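You operate a simulated robot arm through the tools that you are given. There is no shell and no other tool. Be economical: measure what you need, move in short steps, check, and stop when the job is done.

Carry out the task below with a simulated robot arm. There is one attempt and no reset: what you move stays moved.

## Task
Turn the ice one dial to 8 mm. Put the grey jug on the top of the parts bench away on the top of the tubes table. Put two of the blue baskets from the top of the care cabinet on the shelf under the pumps bench. Push the care drawer shut. Put the steel can marked "melt" from the top of the bagging bench on the top of the level table and the steel can labelled "RAW" on the top of the repair cart. Do these in any order. Set down upright: grey jug, blue basket, steel can.

The check looks at the end state, three seconds after you hand in, the way a careful person would. Anything else that was tipped, shoved, dropped, spilled or broken makes it a failure.

## Robot
A 6-joint arm with a fingered hand on a trunk, on a base that drives. Base frame: it is fixed to the floor where the robot stands at the start and does not move with it; the origin is under the middle of the robot, x ahead of it, y to its left, z up. Readings come in m, rad, newtons and seconds.
With the tool pointing down near the work surface it reaches from about 0.36 to 0.8 m from the robot's upright axis, wherever it stands. Its first joint turns from -2.007 to 2.007 rad. Places, roughly: blue basket (8x8x13 cm) [13, 0.8, 0.9]; care drawer [12.9, 0.7, 0.7]; grey jug (21x15x15 cm) [-0.2, -1.8, 0.8]; ice one dial [2.4, -0.1, 1.4]; shelf under the pumps bench [9.8, 2.4, 0.3]; steel can [10, -4, 0.75]; top of the level table (58x15 cm) [6.26, -4.82, 0.78]; top of the repair cart (20x17 cm) [8.32, -2.48, 0.86]; top of the tubes table [3.2, -4.2, 0.8]. Payload 4 kg.
The tool frame sits at the grasp point between the pads (the TCP): z along the fingers, y along the line on which they close. The tips reach 0.026 m beyond it. Largest opening 0.164 m; the body of the gripper starts 0.073 m behind the TCP. The gripper is a hand of 5 fingers: y runs from the thumb to the fingers, the wrist lies at [0, 0, -0.239] in the tool frame, and closing takes about 1.5 s.
Orientation is told as [roll, pitch, yaw] about the base's x, y, z axes, in that order, counted from this pose: with the fingers straight down and closing along the base's y, the tool's x points along the base's -x, its y along +y and its z along -z.

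## Interface
- The arm moves only by the tool step_arm. Its argument "steps" is a list of rows, each a list of 2 entries, a list of its own where there are three numbers: the turn, a rotation vector about the base's x, y, z in rad, then the shift along the base's x, y, z in m. In form: [[[ax, ay, az], [x, y, z]], ...]. A call has 1 to 20 rows; each row is the pose to reach, as a shift and turn from the pose commanded when the call began. "claw" is the closure, from 0 (fully open) to 1 (shut), set as the call begins (left out, the last holds). Rows are played at 5 a second. More than 0.05 m and 0.15 rad between two rows, or a gripper value outside its range, and nothing of the call is played. Where a pose cannot be reached the arm comes as near as it can. A force on the tool above 40 N (or 10 N above the force at the start of the call, whichever is more), or a blocked arm, ends the call early, and 0.2 s more pass. The fingers move at their own pace (about 0.045 m/s each) and stop on an object; they squeeze with about 26 N. The grip force told is the motor's: it shows also when the fingers shut on nothing. Time passes only in rows, and 0.2 s behind the last, so rows that repeat a pose let the fingers close. The reply holds the time, the measured pose of the TCP, the force on the tool along the base axes, the opening and the grip force, in the units named above and with some noise, with the torque about the TCP (base axes, N m) and any sound that the robot's microphone picked up.
- Cameras (640 x 400 px; columns grow to the right, rows downward): "scene" is now at [0.0321, 0.1671, 1.4657]; the picture's right is [-0.18, -0.98, 0.00], its down [-0.36, 0.07, -0.93] and it looks along [0.91, -0.17, -0.37] (base axes); focal length 288 px, centre (320, 200). "wrist" rides on the gripper at [0.05, -0.07, -0.094] in the tool frame; the picture's right is [0.81, 0.59, 0.00], its down [-0.43, 0.60, -0.68] and it looks along [-0.40, 0.55, 0.74] (tool axes); focal length 270 px, centre (320, 200). There is no depth. A picture from a camera that has moved, and an enlarged one, comes with that camera's place and axes in the base frame and with its lens.
- snapshot(camera): a new picture of that camera. It takes no simulated time.
- lift_body(by): slides the trunk up (or, below 0, down) by that many m; the arm and the scene camera ride with it, the base frame stays. It gives what a move gives, with no picture.
- roll_base(legs): drives the robot by 1 to 6 legs, each [ahead, left, turn to the left] in m, m and rad, along the robot's own axes; the way and the turn of a leg run together, so that a leg with both is an arc; at most 1.5 m and 3.142 rad a leg. The arm and the cameras ride along, it lands a little off, and it stops where it bumps. It gives what a move gives.
- finger_targets(finger1, finger2, finger3, finger4, thumb_bend): sets how far each is bent, from 0 (flat) to 1 (curled in); at 0.3 the hand is open as for a grip, at 0.7 the pads meet at the TCP. One left out holds its place. A second passes; each finger stops where it meets its share of the squeeze, and holds until it gets a number again. A gripper value or a shape takes the hand back. It gives what a move gives, with no picture; readings hold the bend of each and the force on the fingers (four entries, about 0 where the hand has none), thumb and palm.
- preshape(shape): the hand has 5 fingers and takes this shape, open, in about a second: jaw (thumb against the fingers, like two jaws); tri (thumb and two fingers); tip (a fingertip pinch); poke (one finger out to press); point (the index stretched); flat (the hand flat); cup (the hand cupped); fist (a fist). The gripper value then closes the fingers along that shape, each until it touches; the sizes above hold for jaw. It gives what a move gives, with no picture.
- pan_tilt(pan, tilt): turns the head with the scene camera to pan (to the left, within 2.705 rad either way) and tilt (down, from -0.506 to 1.204), counted from straight ahead of the robot. It gives what a move gives.
- close_up(camera, box): a new picture of the part [left, top, right, bottom] of that camera's present view, enlarged. It takes no simulated time.
- sign_off(): hands the job in; it is judged then, once.

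Work in short steps. Places have to be worked out from the pictures, the camera data and where the tool is seen: move nearer, look again, correct. Check each grasp and each placing, and mend what went wrong. You have 186 turns and 148 pictures in all, those below and enlarged ones among them. Open the gripper and draw the arm clear of the work before you hand the job in, unless the task says otherwise.

The tools are called after "Call:" by a JSON object that holds its "name" and its "arguments". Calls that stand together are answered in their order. step_arm: Moves the arm, as the interface text tells. Its arguments: {"type":"object","properties":{"steps":{"type":"array","items":{"type":"array"}},"claw":{"type":"number"}},"required":["steps"]} The other tools are called the same way: lift_body (by) slides the trunk up or down; preshape (shape) gives the hand a shape; finger_targets (finger1, finger2, finger3, finger4, thumb_bend) moves the fingers one by one; roll_base (legs) drives the base; pan_tilt (pan, tilt) turns the head that bears the scene camera; snapshot (camera) takes a picture; close_up (camera, box) takes an enlarged picture of a part of a camera's view; sign_off () hands the job in.

At the start:

```text
time: 0.0
position: [0.5899, -0.1001, 0.9996]
orientation: [-0.001, 0.0, -0.001]
contact_force: [0.2, 0.3, 0.5]
torque: [0.01, -0.01, 0.03]
finger_gap: 0.1641
finger_force: 0.1
shape: jaw
bend: [0.3, 0.3, 0.3, 0.3, 0.3]
finger forces: [0.0, 0.1, 0.0, 0.0, 0.0, 0.0]
trunk travel left (down, up): [-0.475, 0.515]
robot x, y, heading: [0.0003, 0.0046, 0.001]
head pan, tilt: [-0.187, 0.375]
```

scene: 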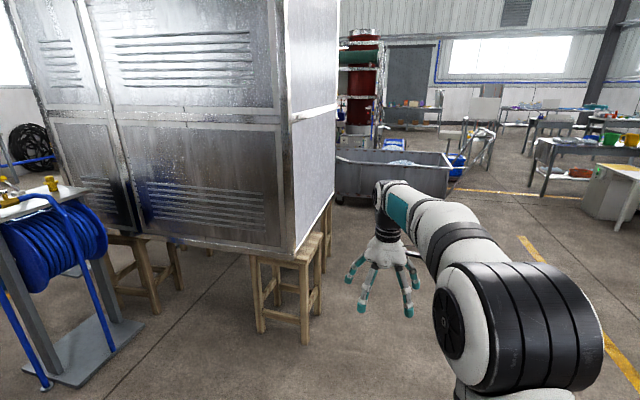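
wrist: 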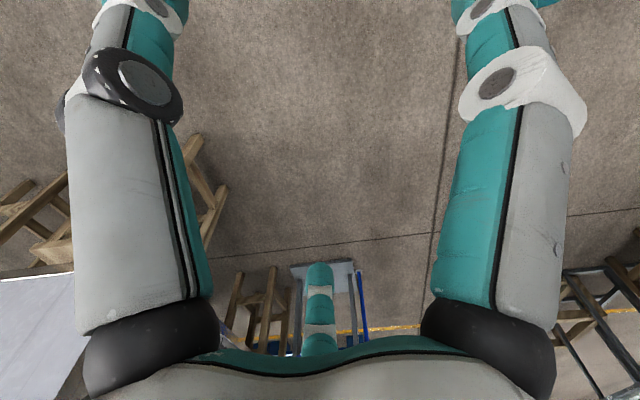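

The start picture shows a big steel cabinet on wooden stools ahead-left, and the arm at right. I'll look right, toward the parts bench with the jug.

Call:
{"name": "pan_tilt", "arguments": {"pan": -1.5, "tilt": 0.4}}

Call:
{"name": "snapshot", "arguments": {"camera": "scene"}}

Call:
{"name": "pan_tilt", "arguments": {"pan": -0.7, "tilt": 0.2}}

Call:
{"name": "snapshot", "arguments": {"camera": "scene"}}

```text
time: 1.5
position: [0.5896, -0.0979, 1.0]
orientation: [0.0, -0.001, 0.001]
contact_force: [0.8, -1.1, -0.6]
torque: [0.0, 0.03, -0.01]
finger_gap: 0.164
finger_force: 0.0
shape: jaw
bend: [0.3, 0.3, 0.3, 0.3, 0.3]
finger forces: [0.0, 0.0, 0.1, 0.0, 0.1, 0.0]
trunk travel left (down, up): [-0.475, 0.515]
robot x, y, heading: [-0.0032, 0.0014, 0.002]
head pan, tilt: [-1.499, 0.4]
```

```text
145 pictures are left
camera scene: at [-0.0525, 0.0919, 1.4635], right [-1.0, -0.07, 0.0], down [-0.03, 0.39, -0.92], along [0.07, -0.92, -0.39], focal length 288 px, centre (320, 200)
```

scene: 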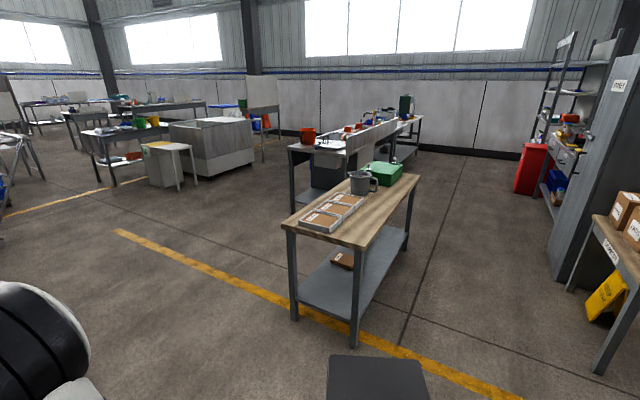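

```text
time: 2.6
position: [0.5906, -0.0994, 0.9993]
orientation: [0.0, 0.0, -0.001]
contact_force: [-0.5, -0.2, 0.5]
torque: [0.0, 0.04, -0.01]
finger_gap: 0.1638
finger_force: 0.0
shape: jaw
bend: [0.3, 0.3, 0.3, 0.3, 0.3]
finger forces: [0.0, 0.0, 0.1, 0.0, 0.1, 0.0]
trunk travel left (down, up): [-0.475, 0.515]
robot x, y, heading: [-0.0005, 0.0022, 0.002]
head pan, tilt: [-0.7, 0.201]
```

```text
144 pictures are left
camera scene: at [0.0121, 0.1242, 1.482], right [-0.64, -0.76, 0.0], down [-0.15, 0.13, -0.98], along [0.75, -0.63, -0.2], focal length 288 px, centre (320, 200)
```

scene: 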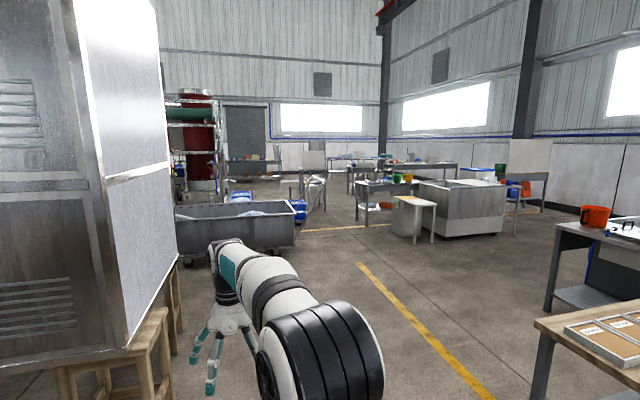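

Jug is judged at about (-0.19,-1.80) on a bench slanted along (-0.44,-0.9). I'll circle to its +x side, turning in the open floor.

Call:
{"name": "roll_base", "arguments": {"legs": [[0.7, -0.8, 0], [0.2, -0.6, 0], [0, 0, 2.72]]}}

Call:
{"name": "pan_tilt", "arguments": {"pan": 0.3, "tilt": 0.5}}

Call:
{"name": "snapshot", "arguments": {"camera": "scene"}}

```text
time: 17.7
position: [0.4023, -1.0823, 0.9992]
orientation: [-0.001, 0.0, 2.785]
contact_force: [0.2, -0.1, 1.0]
torque: [0.0, 0.0, 0.01]
finger_gap: 0.1638
finger_force: 0.0
shape: jaw
bend: [0.3, 0.3, 0.3, 0.3, 0.3]
finger forces: [0.0, 0.0, 0.0, 0.1, 0.0, 0.0]
trunk travel left (down, up): [-0.475, 0.515]
robot x, y, heading: [0.9255, -1.3812, 2.782]
head pan, tilt: [-0.7, 0.201]
```

```text
time: 19.0
position: [0.4023, -1.0822, 0.9993]
orientation: [-0.001, 0.0, 2.786]
contact_force: [0.3, -1.2, 0.0]
torque: [0.01, -0.01, 0.02]
finger_gap: 0.1638
finger_force: 0.0
shape: jaw
bend: [0.3, 0.3, 0.3, 0.3, 0.3]
finger forces: [0.0, 0.0, 0.1, 0.1, 0.0, 0.0]
trunk travel left (down, up): [-0.475, 0.515]
robot x, y, heading: [0.9229, -1.3789, 2.789]
head pan, tilt: [0.3, 0.499]
```

```text
143 pictures are left
camera scene: at [0.8224, -1.5704, 1.4543], right [0.06, 1.0, 0.0], down [0.48, -0.03, -0.88], along [-0.88, 0.05, -0.48], focal length 288 px, centre (320, 200)
```

scene: 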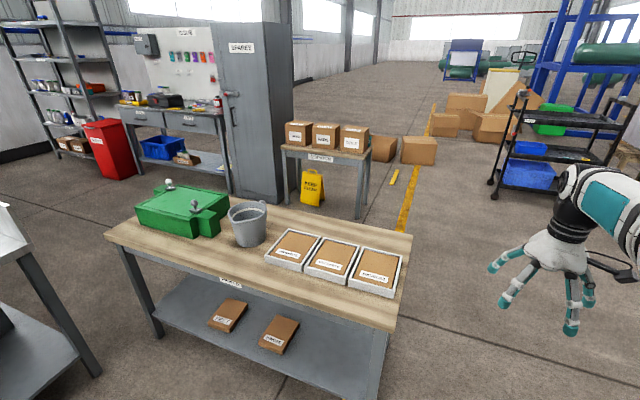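

The jug is visible at (248,223); the handle seems to be on the far right. I'll look closer.

Call:
{"name": "close_up", "arguments": {"camera": "scene", "box": [190, 180, 310, 255]}}

```text
5.33 times, centred on (250, 218) of scene
camera zoom: at [0.8224, -1.5704, 1.4543], right [0.06, 1.0, 0.0], down [0.48, -0.03, -0.88], along [-0.88, 0.05, -0.48], focal length 1535 px, centre (693, 107)
```

zoom: 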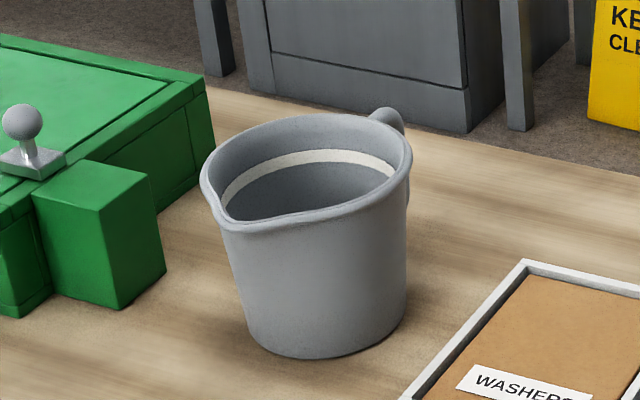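

Jug rim centre is judged about (-0.165,-1.80), rim z≈0.88, handle axis at azimuth ≈139°. I'll raise the trunk and move beside the bench.

Call:
{"name": "lift_body", "arguments": {"by": 0.1}}

Call:
{"name": "roll_base", "arguments": {"legs": [[0.0, 0.4, 0], [0.29, 0.26, 0]]}}

Call:
{"name": "pan_tilt", "arguments": {"pan": 0.0, "tilt": 0.7}}

Call:
{"name": "snapshot", "arguments": {"camera": "scene"}}

Call:
{"name": "snapshot", "arguments": {"camera": "wrist"}}

```text
time: 20.3
position: [0.4025, -1.0805, 1.1001]
orientation: [0.0, 0.0, 2.786]
contact_force: [0.7, -0.6, 0.1]
torque: [-0.02, 0.0, -0.01]
finger_gap: 0.1641
finger_force: 0.1
shape: jaw
bend: [0.3, 0.3, 0.3, 0.3, 0.3]
finger forces: [0.0, 0.0, 0.0, 0.0, 0.0, 0.1]
trunk travel left (down, up): [-0.575, 0.415]
robot x, y, heading: [0.9205, -1.3794, 2.784]
head pan, tilt: [0.3, 0.499]
```

```text
time: 24.8
position: [-0.0877, -1.5848, 1.1002]
orientation: [0.0, 0.0, 2.775]
contact_force: [-1.4, -1.1, 0.2]
torque: [-0.02, 0.03, 0.0]
finger_gap: 0.1641
finger_force: 0.1
shape: jaw
bend: [0.3, 0.3, 0.3, 0.3, 0.3]
finger forces: [0.0, 0.1, 0.0, 0.0, 0.0, 0.0]
trunk travel left (down, up): [-0.575, 0.415]
robot x, y, heading: [0.4307, -1.889, 2.78]
head pan, tilt: [0.3, 0.499]
```

```text
time: 25.6
position: [-0.0875, -1.5849, 1.0993]
orientation: [0.001, -0.001, 2.775]
contact_force: [0.0, 0.5, 0.0]
torque: [0.0, -0.03, 0.0]
finger_gap: 0.1639
finger_force: 0.2
shape: jaw
bend: [0.3, 0.3, 0.3, 0.3, 0.3]
finger forces: [0.0, 0.0, 0.0, 0.1, 0.1, 0.0]
trunk travel left (down, up): [-0.575, 0.415]
robot x, y, heading: [0.4262, -1.8883, 2.779]
head pan, tilt: [0.0, 0.7]
```

```text
141 pictures are left
camera scene: at [0.3392, -2.0531, 1.5367], right [0.36, 0.93, 0.0], down [0.6, -0.23, -0.77], along [-0.71, 0.27, -0.64], focal length 288 px, centre (320, 200)
```

scene: 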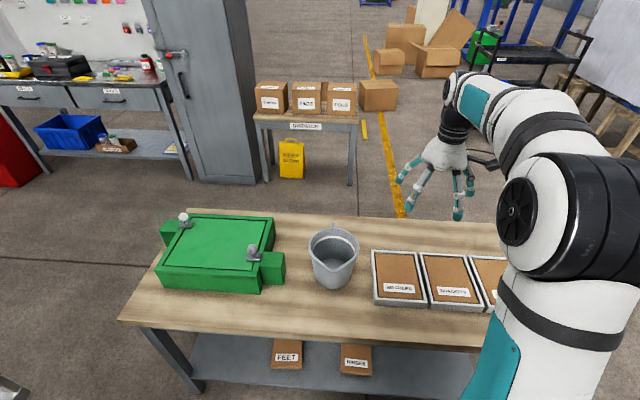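

```text
140 pictures are left
camera wrist: at [-0.0169, -1.5375, 1.1914], right [0.55, -0.84, 0.0], down [-0.62, -0.4, 0.68], along [-0.57, -0.37, -0.74], focal length 270 px, centre (320, 200)
```

wrist: 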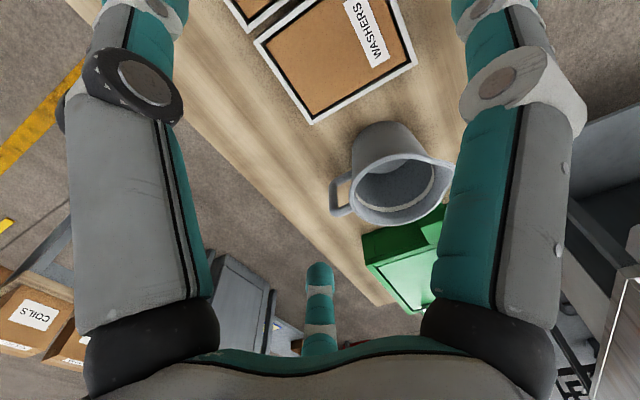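

Now measure the jug from the scene camera close up.

Call:
{"name": "close_up", "arguments": {"camera": "scene", "box": [285, 215, 381, 295]}}

Call:
{"name": "close_up", "arguments": {"camera": "wrist", "box": [320, 110, 464, 230]}}

```text
5.00 times, centred on (333, 255) of scene
camera zoom: at [0.3392, -2.0531, 1.5367], right [0.36, 0.93, 0.0], down [0.6, -0.23, -0.77], along [-0.71, 0.27, -0.64], focal length 1439 px, centre (255, -75)
```

zoom: 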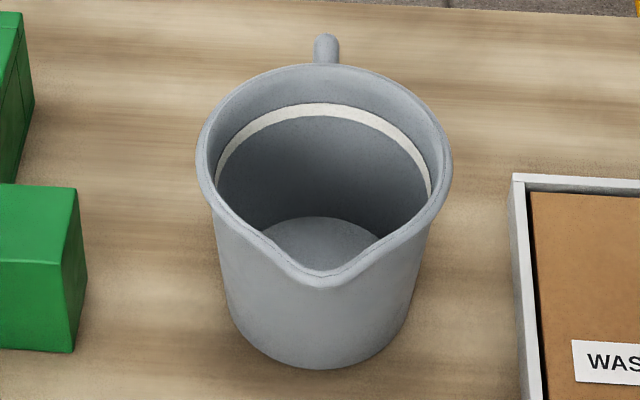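

```text
3.33 times, centred on (392, 170) of wrist
camera zoom: at [-0.0169, -1.5375, 1.1914], right [0.55, -0.84, 0.0], down [-0.62, -0.4, 0.68], along [-0.57, -0.37, -0.74], focal length 901 px, centre (80, 300)
```

zoom: 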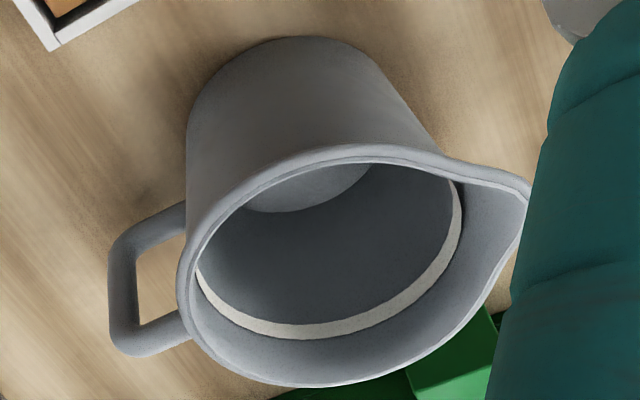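

Triangulating both views: jug centre ≈(-0.198,-1.803), rim z≈0.847, rim about 0.155 wide, empty. I'll go above it and splay the fingers wider than the jaw opening.

Call:
{"name": "step_arm", "arguments": {"steps": [[[0, 0, 0], [-0.018, -0.036, -0.01]], [[0, 0, 0], [-0.036, -0.072, -0.02]], [[0, 0, 0], [-0.054, -0.108, -0.03]], [[0, 0, -0.035], [-0.072, -0.144, -0.04]], [[0, 0, -0.035], [-0.09, -0.18, -0.06]], [[0, 0, -0.035], [-0.11, -0.218, -0.08]], [[0, 0, -0.035], [-0.11, -0.218, -0.08]]], "claw": 0}}

Call:
{"name": "finger_targets", "arguments": {"finger1": 0.18, "finger2": 0.18, "finger3": 0.18, "finger4": 0.18, "thumb_bend": 0.18}}

Call:
{"name": "snapshot", "arguments": {"camera": "scene"}}

Call:
{"name": "snapshot", "arguments": {"camera": "wrist"}}

```text
time: 27.2
position: [-0.198, -1.8074, 1.0211]
orientation: [0.001, 0.001, 2.739]
contact_force: [0.0, -0.3, 0.8]
torque: [0.03, -0.01, 0.02]
finger_gap: 0.1639
finger_force: 0.1
shape: jaw
bend: [0.3, 0.3, 0.3, 0.3, 0.3]
finger forces: [0.0, 0.0, 0.0, 0.0, 0.1, 0.0]
trunk travel left (down, up): [-0.575, 0.415]
robot x, y, heading: [0.4279, -1.8839, 2.777]
head pan, tilt: [0.0, 0.7]
```

```text
time: 28.2
position: [-0.1981, -1.8057, 1.0206]
orientation: [0.001, 0.001, 2.739]
contact_force: [-0.1, 0.4, 0.6]
torque: [0.01, 0.02, -0.01]
finger_gap: 0.1079
finger_force: 0.1
shape: fingers
bend: [0.18, 0.18, 0.18, 0.18, 0.18]
finger forces: [0.0, 0.0, 0.0, 0.0, 0.0, 0.0]
trunk travel left (down, up): [-0.575, 0.415]
robot x, y, heading: [0.4266, -1.8891, 2.777]
head pan, tilt: [0.0, 0.7]
```

```text
137 pictures are left
camera scene: at [0.3392, -2.0531, 1.5366], right [0.36, 0.93, 0.0], down [0.6, -0.23, -0.76], along [-0.71, 0.27, -0.64], focal length 288 px, centre (320, 200)
```

scene: 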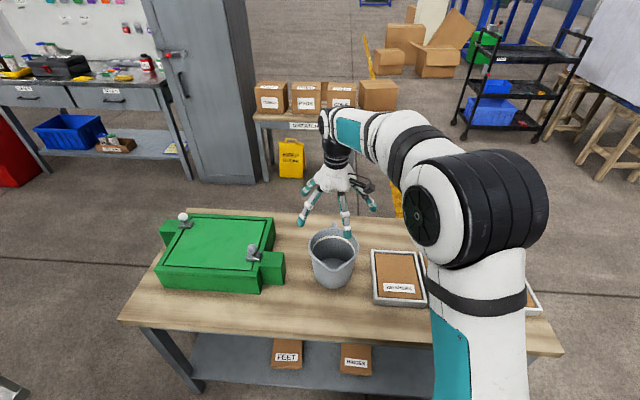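

```text
136 pictures are left
camera wrist: at [-0.1251, -1.7611, 1.1125], right [0.52, -0.86, 0.0], down [-0.63, -0.38, 0.68], along [-0.58, -0.35, -0.74], focal length 270 px, centre (320, 200)
```

wrist: 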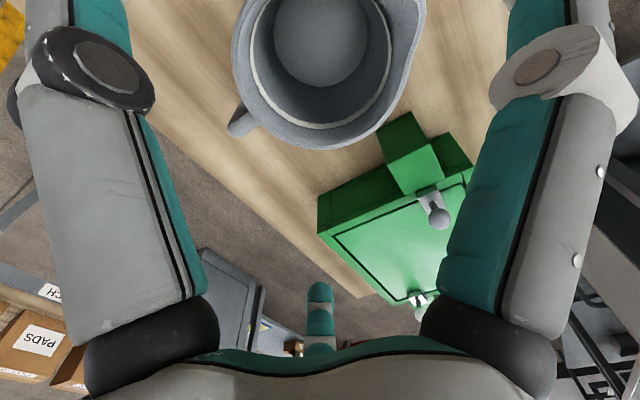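

The hand is above the jug; I'll check finger spread relative to the rim in a close-up.

Call:
{"name": "close_up", "arguments": {"camera": "scene", "box": [270, 150, 430, 300]}}

```text
2.67 times, centred on (350, 225) of scene
camera zoom: at [0.3392, -2.0531, 1.5366], right [0.36, 0.93, 0.0], down [0.6, -0.23, -0.76], along [-0.71, 0.27, -0.64], focal length 768 px, centre (240, 133)
```

zoom: 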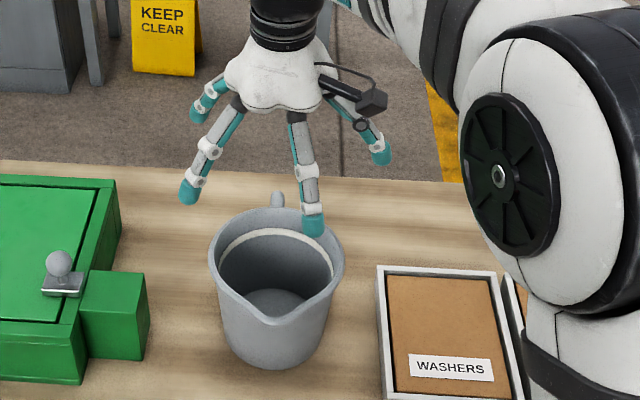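

The hand is radial: five fingers evenly around, thumb toward image right. I'll plan a three-point wrap (thumb + the two opposite fingers), with the other two fingers lifted; test which ones they are.

Call:
{"name": "finger_targets", "arguments": {"finger1": 0.0, "finger2": 0.12, "finger3": 0.12, "finger4": 0.4, "thumb_bend": 0.12}}

Call:
{"name": "close_up", "arguments": {"camera": "scene", "box": [270, 150, 430, 300]}}

Call:
{"name": "snapshot", "arguments": {"camera": "wrist"}}

```text
time: 29.2
position: [-0.1977, -1.8052, 1.0217]
orientation: [0.001, -0.001, 2.741]
contact_force: [1.1, -0.3, 0.0]
torque: [-0.01, 0.02, 0.01]
finger_gap: 0.1195
finger_force: 0.0
shape: fingers
bend: [0.01, 0.12, 0.12, 0.4, 0.12]
finger forces: [0.1, 0.0, 0.0, 0.1, 0.0, 0.0]
trunk travel left (down, up): [-0.575, 0.415]
robot x, y, heading: [0.4274, -1.8862, 2.777]
head pan, tilt: [0.0, 0.7]
```

```text
2.67 times, centred on (350, 225) of scene
camera zoom: at [0.3392, -2.0531, 1.5366], right [0.36, 0.93, 0.0], down [0.6, -0.23, -0.76], along [-0.71, 0.27, -0.64], focal length 768 px, centre (240, 133)
```

zoom: 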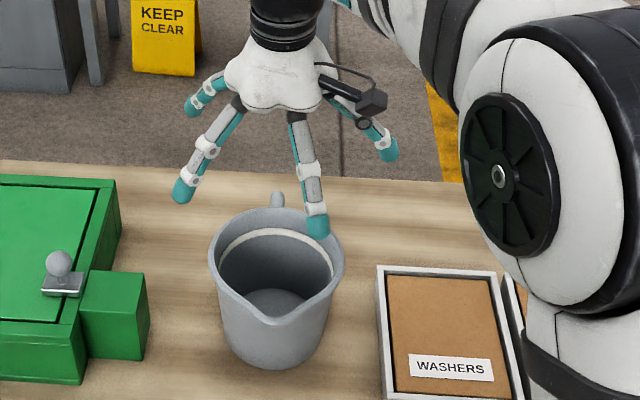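

```text
133 pictures are left
camera wrist: at [-0.1251, -1.7611, 1.1125], right [0.52, -0.86, 0.0], down [-0.63, -0.38, 0.68], along [-0.58, -0.35, -0.74], focal length 270 px, centre (320, 200)
```

wrist: 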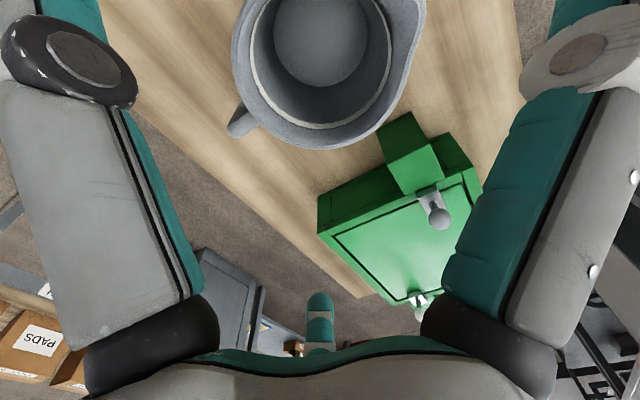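

A wrap can't fit the wide rim with this hand, so I'll pinch the rim wall: thumb and outer fingers outside, fingers 2+3 inside, at the tray-side of the jug (az 67°).

Call:
{"name": "finger_targets", "arguments": {"finger1": 0.3, "finger2": 0.45, "finger3": 0.45, "finger4": 0.3, "thumb_bend": 0.4}}

Call:
{"name": "step_arm", "arguments": {"steps": [[[0, 0, 0], [0.014, 0.035, 0]], [[0, 0, 0], [0.029, 0.071, -0.04]], [[0, 0, 0], [0.029, 0.071, -0.08]], [[0, 0, 0], [0.029, 0.071, -0.08]]]}}

Call:
{"name": "close_up", "arguments": {"camera": "scene", "box": [270, 150, 430, 300]}}

Call:
{"name": "snapshot", "arguments": {"camera": "wrist"}}

```text
time: 30.2
position: [-0.1979, -1.8059, 1.0205]
orientation: [0.0, 0.0, 2.74]
contact_force: [0.1, 0.3, 0.4]
torque: [0.01, 0.03, 0.0]
finger_gap: 0.0809
finger_force: 0.0
shape: fingers
bend: [0.3, 0.45, 0.45, 0.3, 0.4]
finger forces: [0.0, 0.1, 0.0, 0.0, 0.1, 0.0]
trunk travel left (down, up): [-0.575, 0.415]
robot x, y, heading: [0.4296, -1.8909, 2.779]
head pan, tilt: [0.0, 0.7]
```

```text
refused: row 2 steps farther than a row can; nothing moved
```

```text
2.67 times, centred on (350, 225) of scene
camera zoom: at [0.3392, -2.0531, 1.5366], right [0.36, 0.93, 0.0], down [0.6, -0.23, -0.76], along [-0.71, 0.27, -0.64], focal length 768 px, centre (240, 133)
```

zoom: 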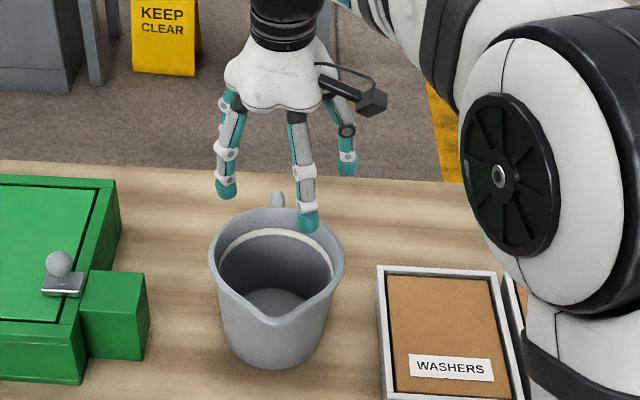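

```text
131 pictures are left
camera wrist: at [-0.1251, -1.7611, 1.1125], right [0.52, -0.86, 0.0], down [-0.63, -0.38, 0.68], along [-0.58, -0.35, -0.74], focal length 270 px, centre (320, 200)
```

wrist: 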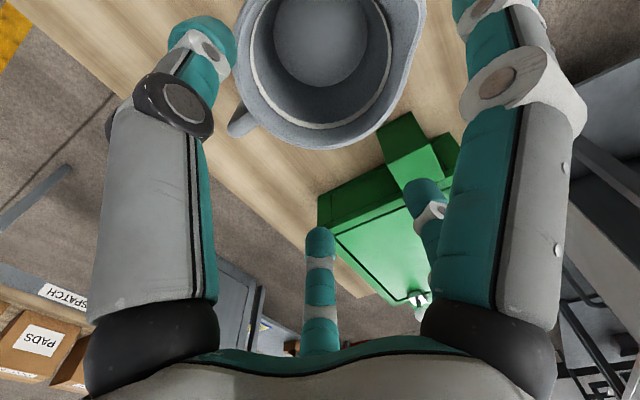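

The grasp shape is as wanted. I move over the rim wall and part-way down (smaller rows).

Call:
{"name": "step_arm", "arguments": {"steps": [[[0, 0, 0], [0.014, 0.035, 0]], [[0, 0, 0], [0.029, 0.071, 0]], [[0, 0, 0], [0.029, 0.071, -0.04]], [[0, 0, 0], [0.029, 0.071, -0.09]], [[0, 0, 0], [0.029, 0.071, -0.12]], [[0, 0, 0], [0.029, 0.071, -0.12]]]}}

Call:
{"name": "close_up", "arguments": {"camera": "scene", "box": [270, 150, 430, 300]}}

Call:
{"name": "snapshot", "arguments": {"camera": "wrist"}}

```text
time: 31.6
position: [-0.1681, -1.7326, 0.8983]
orientation: [0.0, -0.002, 2.74]
contact_force: [0.9, -1.1, -0.2]
torque: [0.03, -0.03, -0.02]
finger_gap: 0.0812
finger_force: 0.0
shape: fingers
bend: [0.3, 0.45, 0.45, 0.3, 0.4]
finger forces: [0.0, 0.1, 0.0, 0.0, 0.1, 0.1]
trunk travel left (down, up): [-0.575, 0.415]
robot x, y, heading: [0.4287, -1.8884, 2.777]
head pan, tilt: [0.0, 0.7]
```

```text
2.67 times, centred on (350, 225) of scene
camera zoom: at [0.3391, -2.0531, 1.5366], right [0.36, 0.93, 0.0], down [0.6, -0.23, -0.76], along [-0.71, 0.27, -0.64], focal length 768 px, centre (240, 133)
```

zoom: 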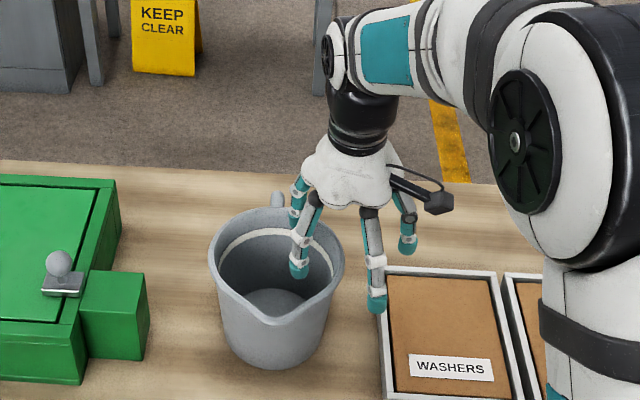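

```text
129 pictures are left
camera wrist: at [-0.0954, -1.6881, 0.9908], right [0.52, -0.86, 0.0], down [-0.63, -0.38, 0.68], along [-0.58, -0.35, -0.74], focal length 270 px, centre (320, 200)
```

wrist: 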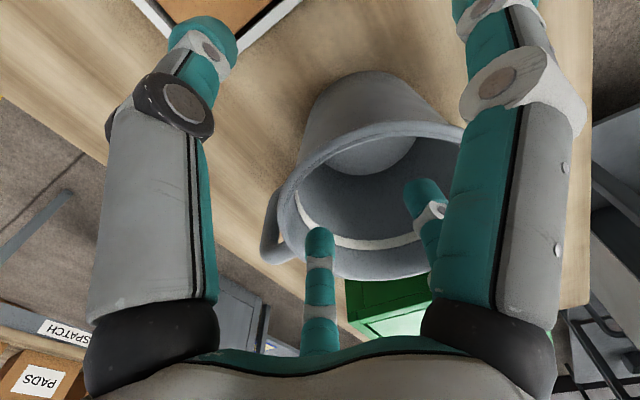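

Fingers 2/3 are inside and the others outside the rim. Lower 7.5 cm and then close.

Call:
{"name": "step_arm", "arguments": {"steps": [[[0, 0, 0], [0, 0, -0.03]], [[0, 0, 0], [0, 0, -0.055]], [[0, 0, 0], [0, 0, -0.075]], [[0, 0, 0], [0, 0, -0.075]]]}}

Call:
{"name": "close_up", "arguments": {"camera": "scene", "box": [270, 150, 430, 300]}}

```text
time: 32.6
position: [-0.1683, -1.7322, 0.8248]
orientation: [0.002, 0.002, 2.741]
contact_force: [-0.2, 0.1, -0.7]
torque: [0.01, -0.02, 0.03]
finger_gap: 0.0809
finger_force: 0.1
shape: fingers
bend: [0.3, 0.45, 0.45, 0.3, 0.4]
finger forces: [0.1, 0.0, 0.0, 0.0, 0.0, 0.0]
trunk travel left (down, up): [-0.575, 0.415]
robot x, y, heading: [0.4299, -1.8904, 2.778]
head pan, tilt: [0.0, 0.7]
```

```text
2.67 times, centred on (350, 225) of scene
camera zoom: at [0.3391, -2.053, 1.5366], right [0.36, 0.93, 0.0], down [0.6, -0.23, -0.76], along [-0.71, 0.27, -0.64], focal length 768 px, centre (240, 133)
```

zoom: 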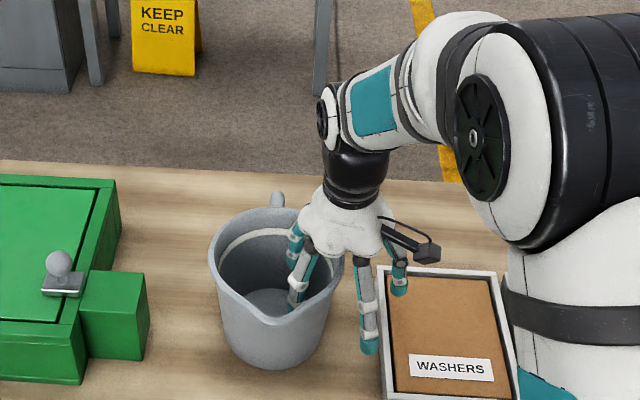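

All clear of the rim. Closing thumb and fingers 2–3 on the wall.

Call:
{"name": "finger_targets", "arguments": {"finger2": 0.75, "finger3": 0.75, "thumb_bend": 0.75}}

Call:
{"name": "close_up", "arguments": {"camera": "scene", "box": [270, 150, 430, 300]}}

```text
time: 33.6
position: [-0.1671, -1.732, 0.8258]
orientation: [-0.001, -0.001, 2.741]
contact_force: [0.6, 0.2, -1.5]
torque: [0.01, -0.02, 0.03]
finger_gap: 0.0726
finger_force: 3.4
shape: fingers
bend: [0.3, 0.73, 0.73, 0.3, 0.68]
finger forces: [0.1, 0.0, 0.1, 0.0, 7.3, 0.1]
trunk travel left (down, up): [-0.575, 0.415]
robot x, y, heading: [0.4244, -1.8906, 2.776]
head pan, tilt: [0.0, 0.7]
```

```text
2.67 times, centred on (350, 225) of scene
camera zoom: at [0.3391, -2.0531, 1.5366], right [0.36, 0.93, 0.0], down [0.6, -0.23, -0.76], along [-0.71, 0.27, -0.64], focal length 768 px, centre (240, 133)
```

zoom: 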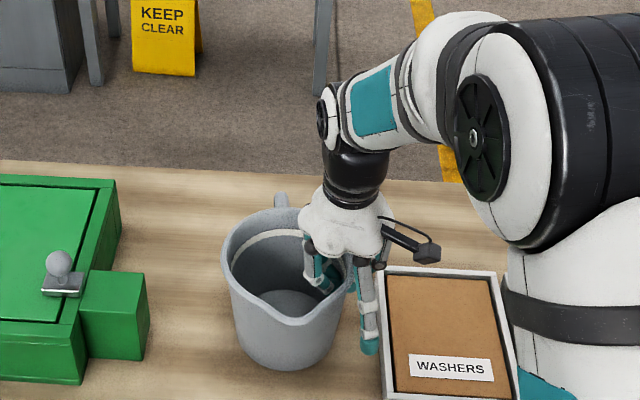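

Thumb has contact; the jug slid ~1.5 cm toward the hand. I squeeze further with all fingers.

Call:
{"name": "finger_targets", "arguments": {"finger1": 0.7, "finger2": 0.95, "finger3": 0.95, "finger4": 0.7, "thumb_bend": 0.95}}

Call:
{"name": "step_arm", "arguments": {"steps": [[[0, 0, 0], [0, 0, 0.0]], [[0, 0, 0], [0, 0, 0.02]], [[0, 0, 0], [0, 0, 0.04]], [[0, 0, 0], [0, 0, 0.04]]]}}

Call:
{"name": "close_up", "arguments": {"camera": "scene", "box": [270, 150, 430, 300]}}

```text
time: 34.6
position: [-0.1679, -1.7324, 0.8244]
orientation: [0.001, 0.0, 2.74]
contact_force: [0.6, -1.3, -0.8]
torque: [-0.02, -0.03, -0.01]
finger_gap: 0.001
finger_force: 25.0
shape: fingers
bend: [0.69, 0.92, 0.92, 0.69, 0.85]
finger forces: [0.1, 13.8, 13.0, 0.0, 22.9, 0.0]
trunk travel left (down, up): [-0.575, 0.415]
robot x, y, heading: [0.4247, -1.8888, 2.774]
head pan, tilt: [0.0, 0.7]
```

```text
time: 35.6
position: [-0.1698, -1.7316, 0.8664]
orientation: [-0.002, 0.0, 2.741]
contact_force: [0.4, 0.3, -2.4]
torque: [0.07, -0.1, -0.03]
finger_gap: 0.0015
finger_force: 24.9
shape: fingers
bend: [0.69, 0.92, 0.92, 0.69, 0.85]
finger forces: [0.1, 14.1, 13.0, 0.0, 22.6, 0.0]
trunk travel left (down, up): [-0.575, 0.415]
robot x, y, heading: [0.4292, -1.8893, 2.781]
head pan, tilt: [0.0, 0.7]
```

```text
2.67 times, centred on (350, 225) of scene
camera zoom: at [0.3389, -2.053, 1.5366], right [0.36, 0.93, 0.0], down [0.6, -0.23, -0.76], along [-0.71, 0.27, -0.64], focal length 768 px, centre (240, 133)
```

zoom: 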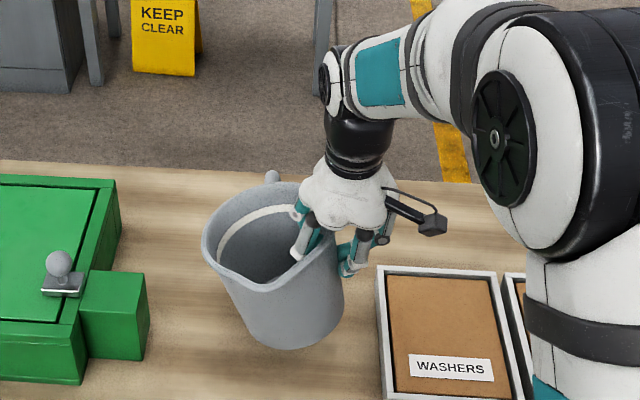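

Jug is held off the bench, slightly tilted (grip 25 N, ~0.25 kg). Raise it, back out to open floor and turn toward the tubes table.

Call:
{"name": "step_arm", "arguments": {"steps": [[[0, 0, 0], [0, 0, 0.03]], [[0, 0, 0], [0, 0, 0.06]], [[0, 0, 0], [0, 0, 0.09]], [[0, 0, 0], [0, 0, 0.12]], [[0, 0, 0], [0, 0, 0.15]], [[0, 0, 0], [0, 0, 0.15]]]}}

Call:
{"name": "roll_base", "arguments": {"legs": [[-0.2, -0.4, 0], [-0.31, -0.42, 0], [0, 0, 2.65]]}}

Call:
{"name": "pan_tilt", "arguments": {"pan": 0.1, "tilt": 0.3}}

Call:
{"name": "snapshot", "arguments": {"camera": "scene"}}

```text
time: 37.0
position: [-0.1673, -1.7304, 1.0161]
orientation: [0.0, -0.001, 2.74]
contact_force: [-0.1, 0.6, -2.1]
torque: [0.09, -0.11, -0.02]
finger_gap: 0.0019
finger_force: 24.7
shape: fingers
bend: [0.69, 0.92, 0.92, 0.69, 0.86]
finger forces: [0.1, 14.0, 12.9, 0.1, 22.8, 0.0]
trunk travel left (down, up): [-0.575, 0.415]
robot x, y, heading: [0.426, -1.8869, 2.778]
head pan, tilt: [0.0, 0.7]
```

```text
time: 48.6
position: [1.6468, -1.7172, 1.0168]
orientation: [0.001, 0.0, -0.9]
contact_force: [0.7, 0.6, -1.9]
torque: [-0.05, 0.13, 0.03]
finger_gap: 0.0018
finger_force: 24.5
shape: fingers
bend: [0.7, 0.92, 0.92, 0.7, 0.86]
finger forces: [0.0, 14.1, 12.8, 0.0, 22.6, 0.0]
trunk travel left (down, up): [-0.575, 0.415]
robot x, y, heading: [1.1962, -1.2953, -0.864]
head pan, tilt: [0.0, 0.7]
```

```text
time: 49.5
position: [1.6472, -1.718, 1.017]
orientation: [0.001, 0.0, -0.902]
contact_force: [0.8, 0.3, -1.8]
torque: [-0.07, 0.11, -0.01]
finger_gap: 0.0019
finger_force: 25.0
shape: fingers
bend: [0.7, 0.92, 0.92, 0.7, 0.86]
finger forces: [0.1, 14.0, 12.9, 0.0, 22.6, 0.0]
trunk travel left (down, up): [-0.575, 0.415]
robot x, y, heading: [1.2002, -1.2982, -0.865]
head pan, tilt: [0.099, 0.3]
```

```text
125 pictures are left
camera scene: at [1.3696, -1.1949, 1.5726], right [-0.69, -0.72, 0.0], down [-0.21, 0.21, -0.95], along [0.69, -0.66, -0.3], focal length 288 px, centre (320, 200)
```

scene: 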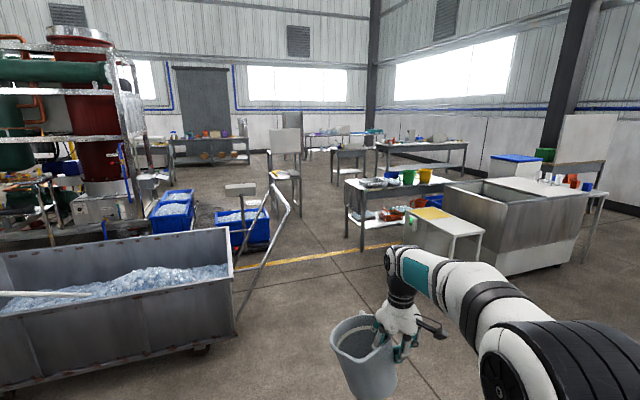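

The tubes table should be the one with green/yellow tubs at (400,178). I zoom in to check label and free space.

Call:
{"name": "close_up", "arguments": {"camera": "scene", "box": [330, 150, 490, 250]}}

```text
4.00 times, centred on (410, 200) of scene
camera zoom: at [1.3696, -1.1949, 1.5726], right [-0.69, -0.72, 0.0], down [-0.21, 0.21, -0.95], along [0.69, -0.66, -0.3], focal length 1151 px, centre (-40, 200)
```

zoom: 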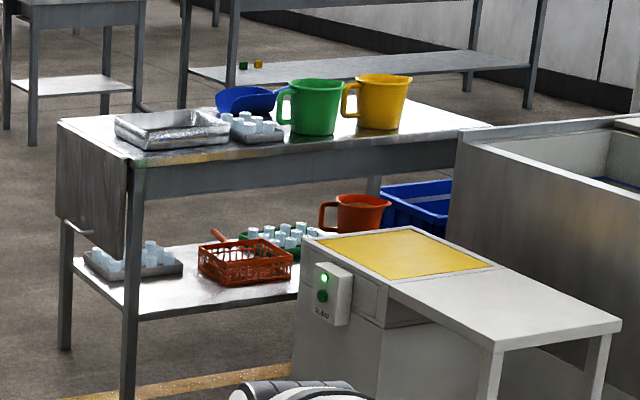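

Table front is partly blocked by a white machine; its near-left end is open. I drive closer and raise the trunk to look down on the free space.

Call:
{"name": "roll_base", "arguments": {"legs": [[1.4, 0.1, 0]]}}

Call:
{"name": "lift_body", "arguments": {"by": 0.3}}

Call:
{"name": "pan_tilt", "arguments": {"pan": 0.1, "tilt": 0.5}}

Call:
{"name": "snapshot", "arguments": {"camera": "scene"}}

```text
time: 56.5
position: [2.603, -2.7667, 1.0158]
orientation: [0.0, 0.001, -0.939]
contact_force: [-0.4, -0.6, -2.0]
torque: [-0.06, 0.12, -0.01]
finger_gap: 0.0018
finger_force: 25.2
shape: fingers
bend: [0.7, 0.92, 0.92, 0.7, 0.86]
finger forces: [0.1, 14.1, 12.8, 0.1, 22.6, 0.0]
trunk travel left (down, up): [-0.575, 0.415]
robot x, y, heading: [2.1734, -2.325, -0.902]
head pan, tilt: [0.099, 0.3]
```

```text
time: 59.5
position: [2.6033, -2.7674, 1.3166]
orientation: [0.0, 0.0, -0.94]
contact_force: [-0.1, -0.2, -2.9]
torque: [-0.02, 0.16, 0.0]
finger_gap: 0.0017
finger_force: 24.8
shape: fingers
bend: [0.7, 0.92, 0.92, 0.7, 0.86]
finger forces: [0.1, 14.0, 12.9, 0.0, 22.8, 0.0]
trunk travel left (down, up): [-0.875, 0.115]
robot x, y, heading: [2.1735, -2.3261, -0.903]
head pan, tilt: [0.099, 0.3]
```

```text
time: 60.3
position: [2.6026, -2.7669, 1.3164]
orientation: [0.0, 0.001, -0.938]
contact_force: [0.7, 0.6, -1.7]
torque: [-0.05, 0.1, 0.03]
finger_gap: 0.0018
finger_force: 24.9
shape: fingers
bend: [0.7, 0.92, 0.92, 0.7, 0.86]
finger forces: [0.0, 14.1, 12.9, 0.1, 22.7, 0.0]
trunk travel left (down, up): [-0.875, 0.115]
robot x, y, heading: [2.1708, -2.3303, -0.9]
head pan, tilt: [0.099, 0.499]
```

```text
123 pictures are left
camera scene: at [2.3446, -2.2317, 1.8544], right [-0.72, -0.69, 0.0], down [-0.33, 0.34, -0.88], along [0.61, -0.63, -0.48], focal length 288 px, centre (320, 200)
```

scene: 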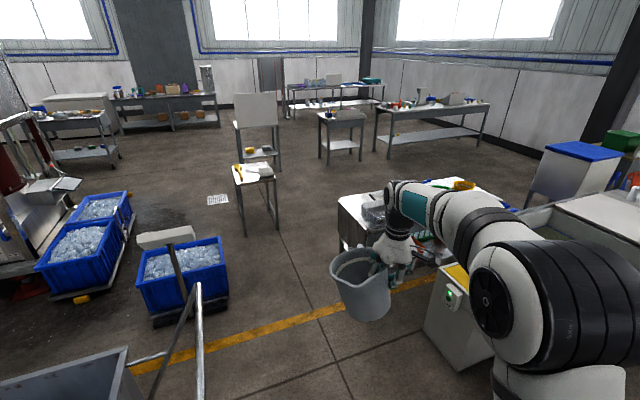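

The arm hides the tabletop. I drive nearer and turn left so the arm is aside, then look at the tabletop from above.

Call:
{"name": "roll_base", "arguments": {"legs": [[0.7, 0.13, 0], [0, 0, 0.7]]}}

Call:
{"name": "pan_tilt", "arguments": {"pan": -0.9, "tilt": 0.8}}

Call:
{"name": "snapshot", "arguments": {"camera": "scene"}}

```text
time: 66.1
position: [3.3177, -2.8425, 1.317]
orientation: [0.0, 0.001, -0.221]
contact_force: [-0.2, -0.5, -1.6]
torque: [-0.12, 0.04, 0.02]
finger_gap: 0.0016
finger_force: 24.3
shape: fingers
bend: [0.7, 0.92, 0.92, 0.7, 0.86]
finger forces: [0.1, 14.2, 13.0, 0.0, 22.7, 0.0]
trunk travel left (down, up): [-0.875, 0.115]
robot x, y, heading: [2.7054, -2.7954, -0.19]
head pan, tilt: [0.099, 0.499]
```

```text
time: 67.3
position: [3.3169, -2.8423, 1.3177]
orientation: [0.0, -0.001, -0.222]
contact_force: [-0.2, 0.4, -2.5]
torque: [-0.12, 0.07, 0.0]
finger_gap: 0.0017
finger_force: 25.0
shape: fingers
bend: [0.7, 0.92, 0.92, 0.7, 0.86]
finger forces: [0.1, 14.1, 12.9, 0.1, 22.7, 0.0]
trunk travel left (down, up): [-0.875, 0.115]
robot x, y, heading: [2.7023, -2.7945, -0.187]
head pan, tilt: [-0.901, 0.799]
```

```text
122 pictures are left
camera scene: at [2.7173, -2.674, 1.8284], right [-0.88, -0.47, 0.0], down [-0.33, 0.63, -0.7], along [0.32, -0.62, -0.72], focal length 288 px, centre (320, 200)
```

scene: 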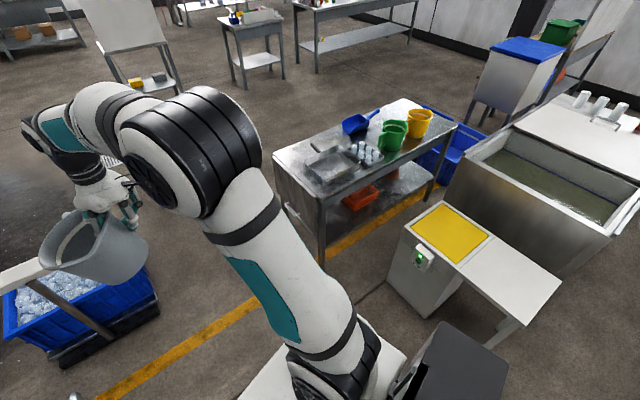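

Call:
{"name": "close_up", "arguments": {"camera": "scene", "box": [260, 85, 468, 215]}}

```text
3.08 times, centred on (364, 150) of scene
camera zoom: at [2.7173, -2.674, 1.8284], right [-0.88, -0.47, 0.0], down [-0.33, 0.63, -0.7], along [0.32, -0.62, -0.72], focal length 886 px, centre (185, 354)
```

zoom: 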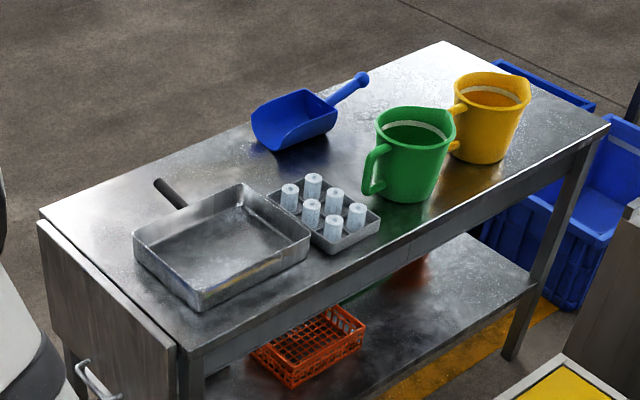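

The tabletop is clear enough at its far right rear; target jug centre ≈(3.06,-4.55). I'll go round through the gap between table end and bin dolly to the rear side, first turning to the gap direction.

Call:
{"name": "roll_base", "arguments": {"legs": [[0, 0, -0.3], [0.5, 0, 0]]}}

Call:
{"name": "pan_tilt", "arguments": {"pan": 0.9, "tilt": 1.0}}

Call:
{"name": "snapshot", "arguments": {"camera": "scene"}}

```text
time: 71.3
position: [3.7185, -3.2479, 1.3158]
orientation: [-0.001, 0.002, -0.512]
contact_force: [0.5, -0.7, -1.7]
torque: [-0.08, 0.13, -0.01]
finger_gap: 0.0017
finger_force: 25.0
shape: fingers
bend: [0.7, 0.92, 0.92, 0.7, 0.86]
finger forces: [0.1, 14.2, 12.8, 0.0, 22.7, 0.0]
trunk travel left (down, up): [-0.875, 0.115]
robot x, y, heading: [3.1434, -3.0251, -0.478]
head pan, tilt: [-0.901, 0.799]
```

```text
time: 73.1
position: [3.7177, -3.249, 1.317]
orientation: [-0.003, 0.0, -0.511]
contact_force: [0.4, 0.2, -1.4]
torque: [-0.09, 0.09, 0.02]
finger_gap: 0.0017
finger_force: 25.0
shape: fingers
bend: [0.7, 0.92, 0.92, 0.7, 0.86]
finger forces: [0.0, 14.2, 13.0, 0.1, 22.6, 0.0]
trunk travel left (down, up): [-0.875, 0.115]
robot x, y, heading: [3.1447, -3.024, -0.478]
head pan, tilt: [0.901, 1.0]
```

```text
120 pictures are left
camera scene: at [3.239, -2.8069, 1.8132], right [0.41, -0.91, 0.0], down [-0.77, -0.35, -0.54], along [0.49, 0.22, -0.84], focal length 288 px, centre (320, 200)
```

scene: 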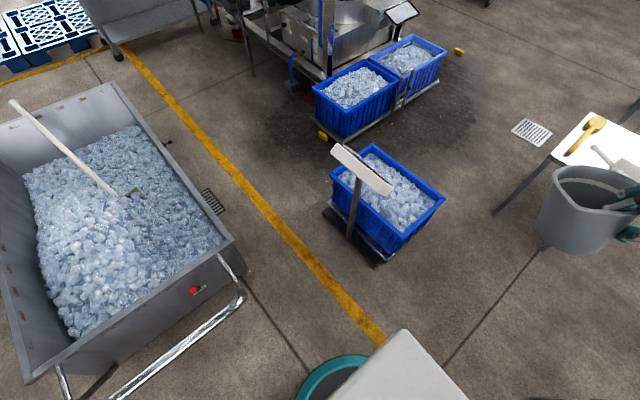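

The corridor line has ~0.45–0.5 m each side. Continue ahead, then turn right and slide down along the table's rear side.

Call:
{"name": "roll_base", "arguments": {"legs": [[1.0, 0, 0], [0, 0, -0.8]]}}

Call:
{"name": "pan_tilt", "arguments": {"pan": 0.0, "tilt": 0.6}}

Call:
{"name": "snapshot", "arguments": {"camera": "scene"}}

```text
time: 80.4
position: [4.2747, -4.0572, 1.3168]
orientation: [-0.001, -0.001, -1.313]
contact_force: [-0.5, 0.2, -2.8]
torque: [0.05, 0.1, -0.01]
finger_gap: 0.002
finger_force: 25.1
shape: fingers
bend: [0.7, 0.92, 0.92, 0.7, 0.86]
finger forces: [0.0, 14.1, 12.9, 0.0, 22.6, 0.1]
trunk travel left (down, up): [-0.875, 0.115]
robot x, y, heading: [4.0364, -3.4966, -1.28]
head pan, tilt: [0.901, 1.0]
```

```text
time: 81.6
position: [4.275, -4.058, 1.316]
orientation: [0.001, 0.0, -1.314]
contact_force: [-0.6, -0.2, -1.4]
torque: [0.01, 0.1, 0.0]
finger_gap: 0.0019
finger_force: 24.9
shape: fingers
bend: [0.7, 0.92, 0.92, 0.7, 0.86]
finger forces: [0.0, 14.1, 12.9, 0.0, 22.7, 0.1]
trunk travel left (down, up): [-0.875, 0.115]
robot x, y, heading: [4.036, -3.4892, -1.282]
head pan, tilt: [0.0, 0.6]
```

```text
119 pictures are left
camera scene: at [4.2221, -3.4655, 1.8452], right [-0.96, -0.29, 0.0], down [-0.16, 0.54, -0.82], along [0.24, -0.79, -0.57], focal length 288 px, centre (320, 200)
```

scene: 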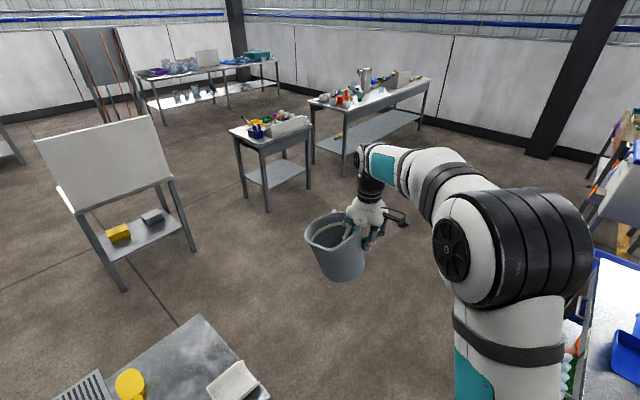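

A small table stands at left (corner ≈(4.50,-3.81)); I keep midway between it and the tubes table, then slide right behind it.

Call:
{"name": "roll_base", "arguments": {"legs": [[0.63, -0.175, 0], [0.33, -0.28, 0]]}}

Call:
{"name": "pan_tilt", "arguments": {"pan": -1.3, "tilt": 0.8}}

Call:
{"name": "snapshot", "arguments": {"camera": "scene"}}

```text
time: 87.5
position: [4.1265, -5.1152, 1.3152]
orientation: [0.001, 0.001, -1.308]
contact_force: [-0.4, 0.3, -2.1]
torque: [0.01, 0.13, 0.0]
finger_gap: 0.0019
finger_force: 25.1
shape: fingers
bend: [0.7, 0.92, 0.92, 0.7, 0.86]
finger forces: [0.0, 14.3, 13.0, 0.1, 22.8, 0.0]
trunk travel left (down, up): [-0.875, 0.115]
robot x, y, heading: [3.8826, -4.5486, -1.275]
head pan, tilt: [0.0, 0.6]
```

```text
time: 89.0
position: [4.1271, -5.116, 1.3166]
orientation: [0.0, 0.001, -1.306]
contact_force: [0.4, -0.7, -2.2]
torque: [0.02, 0.1, -0.01]
finger_gap: 0.0019
finger_force: 24.7
shape: fingers
bend: [0.7, 0.92, 0.92, 0.7, 0.86]
finger forces: [0.1, 14.2, 13.0, 0.0, 22.8, 0.0]
trunk travel left (down, up): [-0.875, 0.115]
robot x, y, heading: [3.8829, -4.5478, -1.272]
head pan, tilt: [-1.3, 0.799]
```

```text
118 pictures are left
camera scene: at [3.9757, -4.4823, 1.8284], right [-0.54, 0.84, 0.0], down [0.6, 0.39, -0.7], along [-0.59, -0.38, -0.72], focal length 288 px, centre (320, 200)
```

scene: 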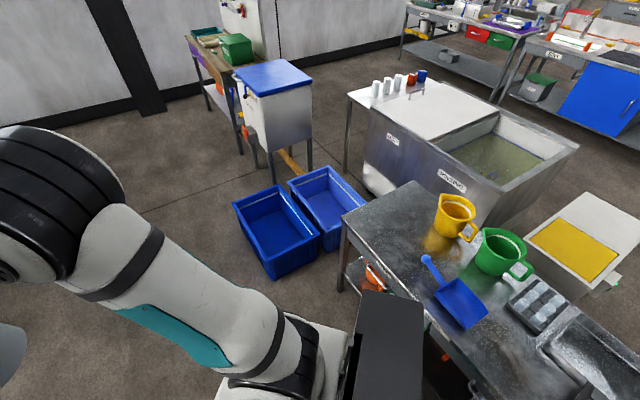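

The far right rear has a free spot; refined target jug centre ≈(3.12,-4.64). I turn right to face the table and inch forward.

Call:
{"name": "roll_base", "arguments": {"legs": [[0, 0, -2.316], [0.12, 0, 0]]}}

Call:
{"name": "pan_tilt", "arguments": {"pan": 0.0, "tilt": 0.85}}

Call:
{"name": "snapshot", "arguments": {"camera": "scene"}}

```text
time: 95.6
position: [3.1838, -4.3165, 1.3152]
orientation: [0.0, 0.002, 2.693]
contact_force: [0.1, -0.9, -1.4]
torque: [0.06, -0.1, 0.01]
finger_gap: 0.0019
finger_force: 24.5
shape: fingers
bend: [0.7, 0.92, 0.92, 0.7, 0.86]
finger forces: [0.0, 14.2, 12.8, 0.1, 22.5, 0.0]
trunk travel left (down, up): [-0.875, 0.115]
robot x, y, heading: [3.7738, -4.5005, 2.73]
head pan, tilt: [-1.3, 0.799]
```

```text
time: 97.1
position: [3.1854, -4.3159, 1.3143]
orientation: [0.0, 0.002, 2.694]
contact_force: [-0.3, 0.4, -0.8]
torque: [0.08, -0.05, 0.0]
finger_gap: 0.0021
finger_force: 24.8
shape: fingers
bend: [0.7, 0.92, 0.92, 0.7, 0.86]
finger forces: [0.0, 14.2, 12.9, 0.0, 22.7, 0.0]
trunk travel left (down, up): [-0.875, 0.115]
robot x, y, heading: [3.7726, -4.5035, 2.733]
head pan, tilt: [0.0, 0.85]
```

```text
117 pictures are left
camera scene: at [3.6815, -4.6639, 1.8243], right [0.4, 0.92, 0.0], down [0.69, -0.3, -0.66], along [-0.6, 0.27, -0.75], focal length 288 px, centre (320, 200)
```

scene: 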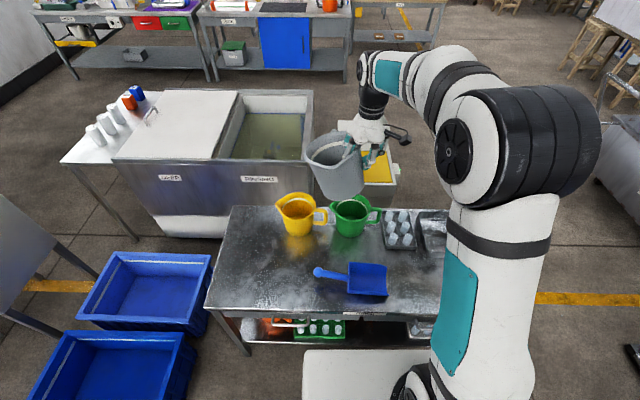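

Target confirmed at (3.104,-4.648). Move the TCP laterally at height, then lower the trunk.

Call:
{"name": "step_arm", "arguments": {"steps": [[[0, 0, 0], [-0.008, -0.045, 0]], [[0, 0, 0], [-0.016, -0.09, 0]], [[0, 0, 0], [-0.025, -0.135, 0]], [[0, 0, 0], [-0.034, -0.18, 0]], [[0, 0, 0], [-0.042, -0.225, 0]], [[0, 0, 0], [-0.051, -0.269, 0]], [[0, 0, 0], [-0.051, -0.269, 0]]]}}

Call:
{"name": "lift_body", "arguments": {"by": -0.3}}

Call:
{"name": "snapshot", "arguments": {"camera": "scene"}}

```text
time: 98.7
position: [3.1348, -4.5828, 1.3131]
orientation: [0.002, 0.0, 2.693]
contact_force: [-0.2, 0.1, -1.6]
torque: [0.02, -0.08, -0.01]
finger_gap: 0.0019
finger_force: 24.4
shape: fingers
bend: [0.7, 0.92, 0.92, 0.7, 0.86]
finger forces: [0.1, 14.3, 12.8, 0.0, 22.5, 0.0]
trunk travel left (down, up): [-0.875, 0.115]
robot x, y, heading: [3.7688, -4.5007, 2.725]
head pan, tilt: [0.0, 0.85]
```

```text
time: 101.7
position: [3.1361, -4.5828, 1.0137]
orientation: [0.001, 0.001, 2.693]
contact_force: [1.0, 0.2, -1.2]
torque: [0.1, -0.08, -0.01]
finger_gap: 0.0017
finger_force: 24.9
shape: fingers
bend: [0.7, 0.92, 0.92, 0.7, 0.86]
finger forces: [0.1, 14.2, 12.8, 0.0, 22.5, 0.0]
trunk travel left (down, up): [-0.575, 0.415]
robot x, y, heading: [3.7704, -4.5001, 2.726]
head pan, tilt: [0.0, 0.85]
```

```text
116 pictures are left
camera scene: at [3.6817, -4.6642, 1.5244], right [0.4, 0.92, 0.0], down [0.69, -0.3, -0.66], along [-0.6, 0.27, -0.75], focal length 288 px, centre (320, 200)
```

scene: 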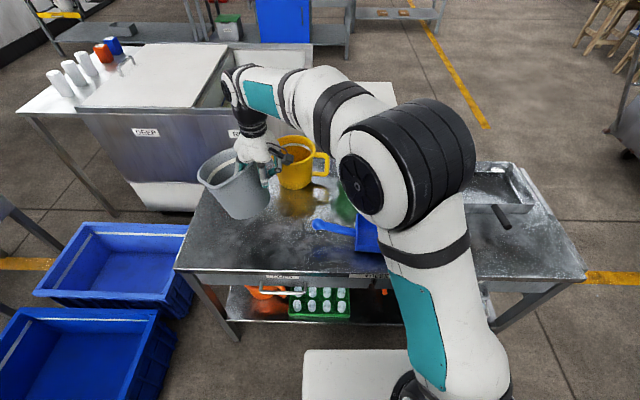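

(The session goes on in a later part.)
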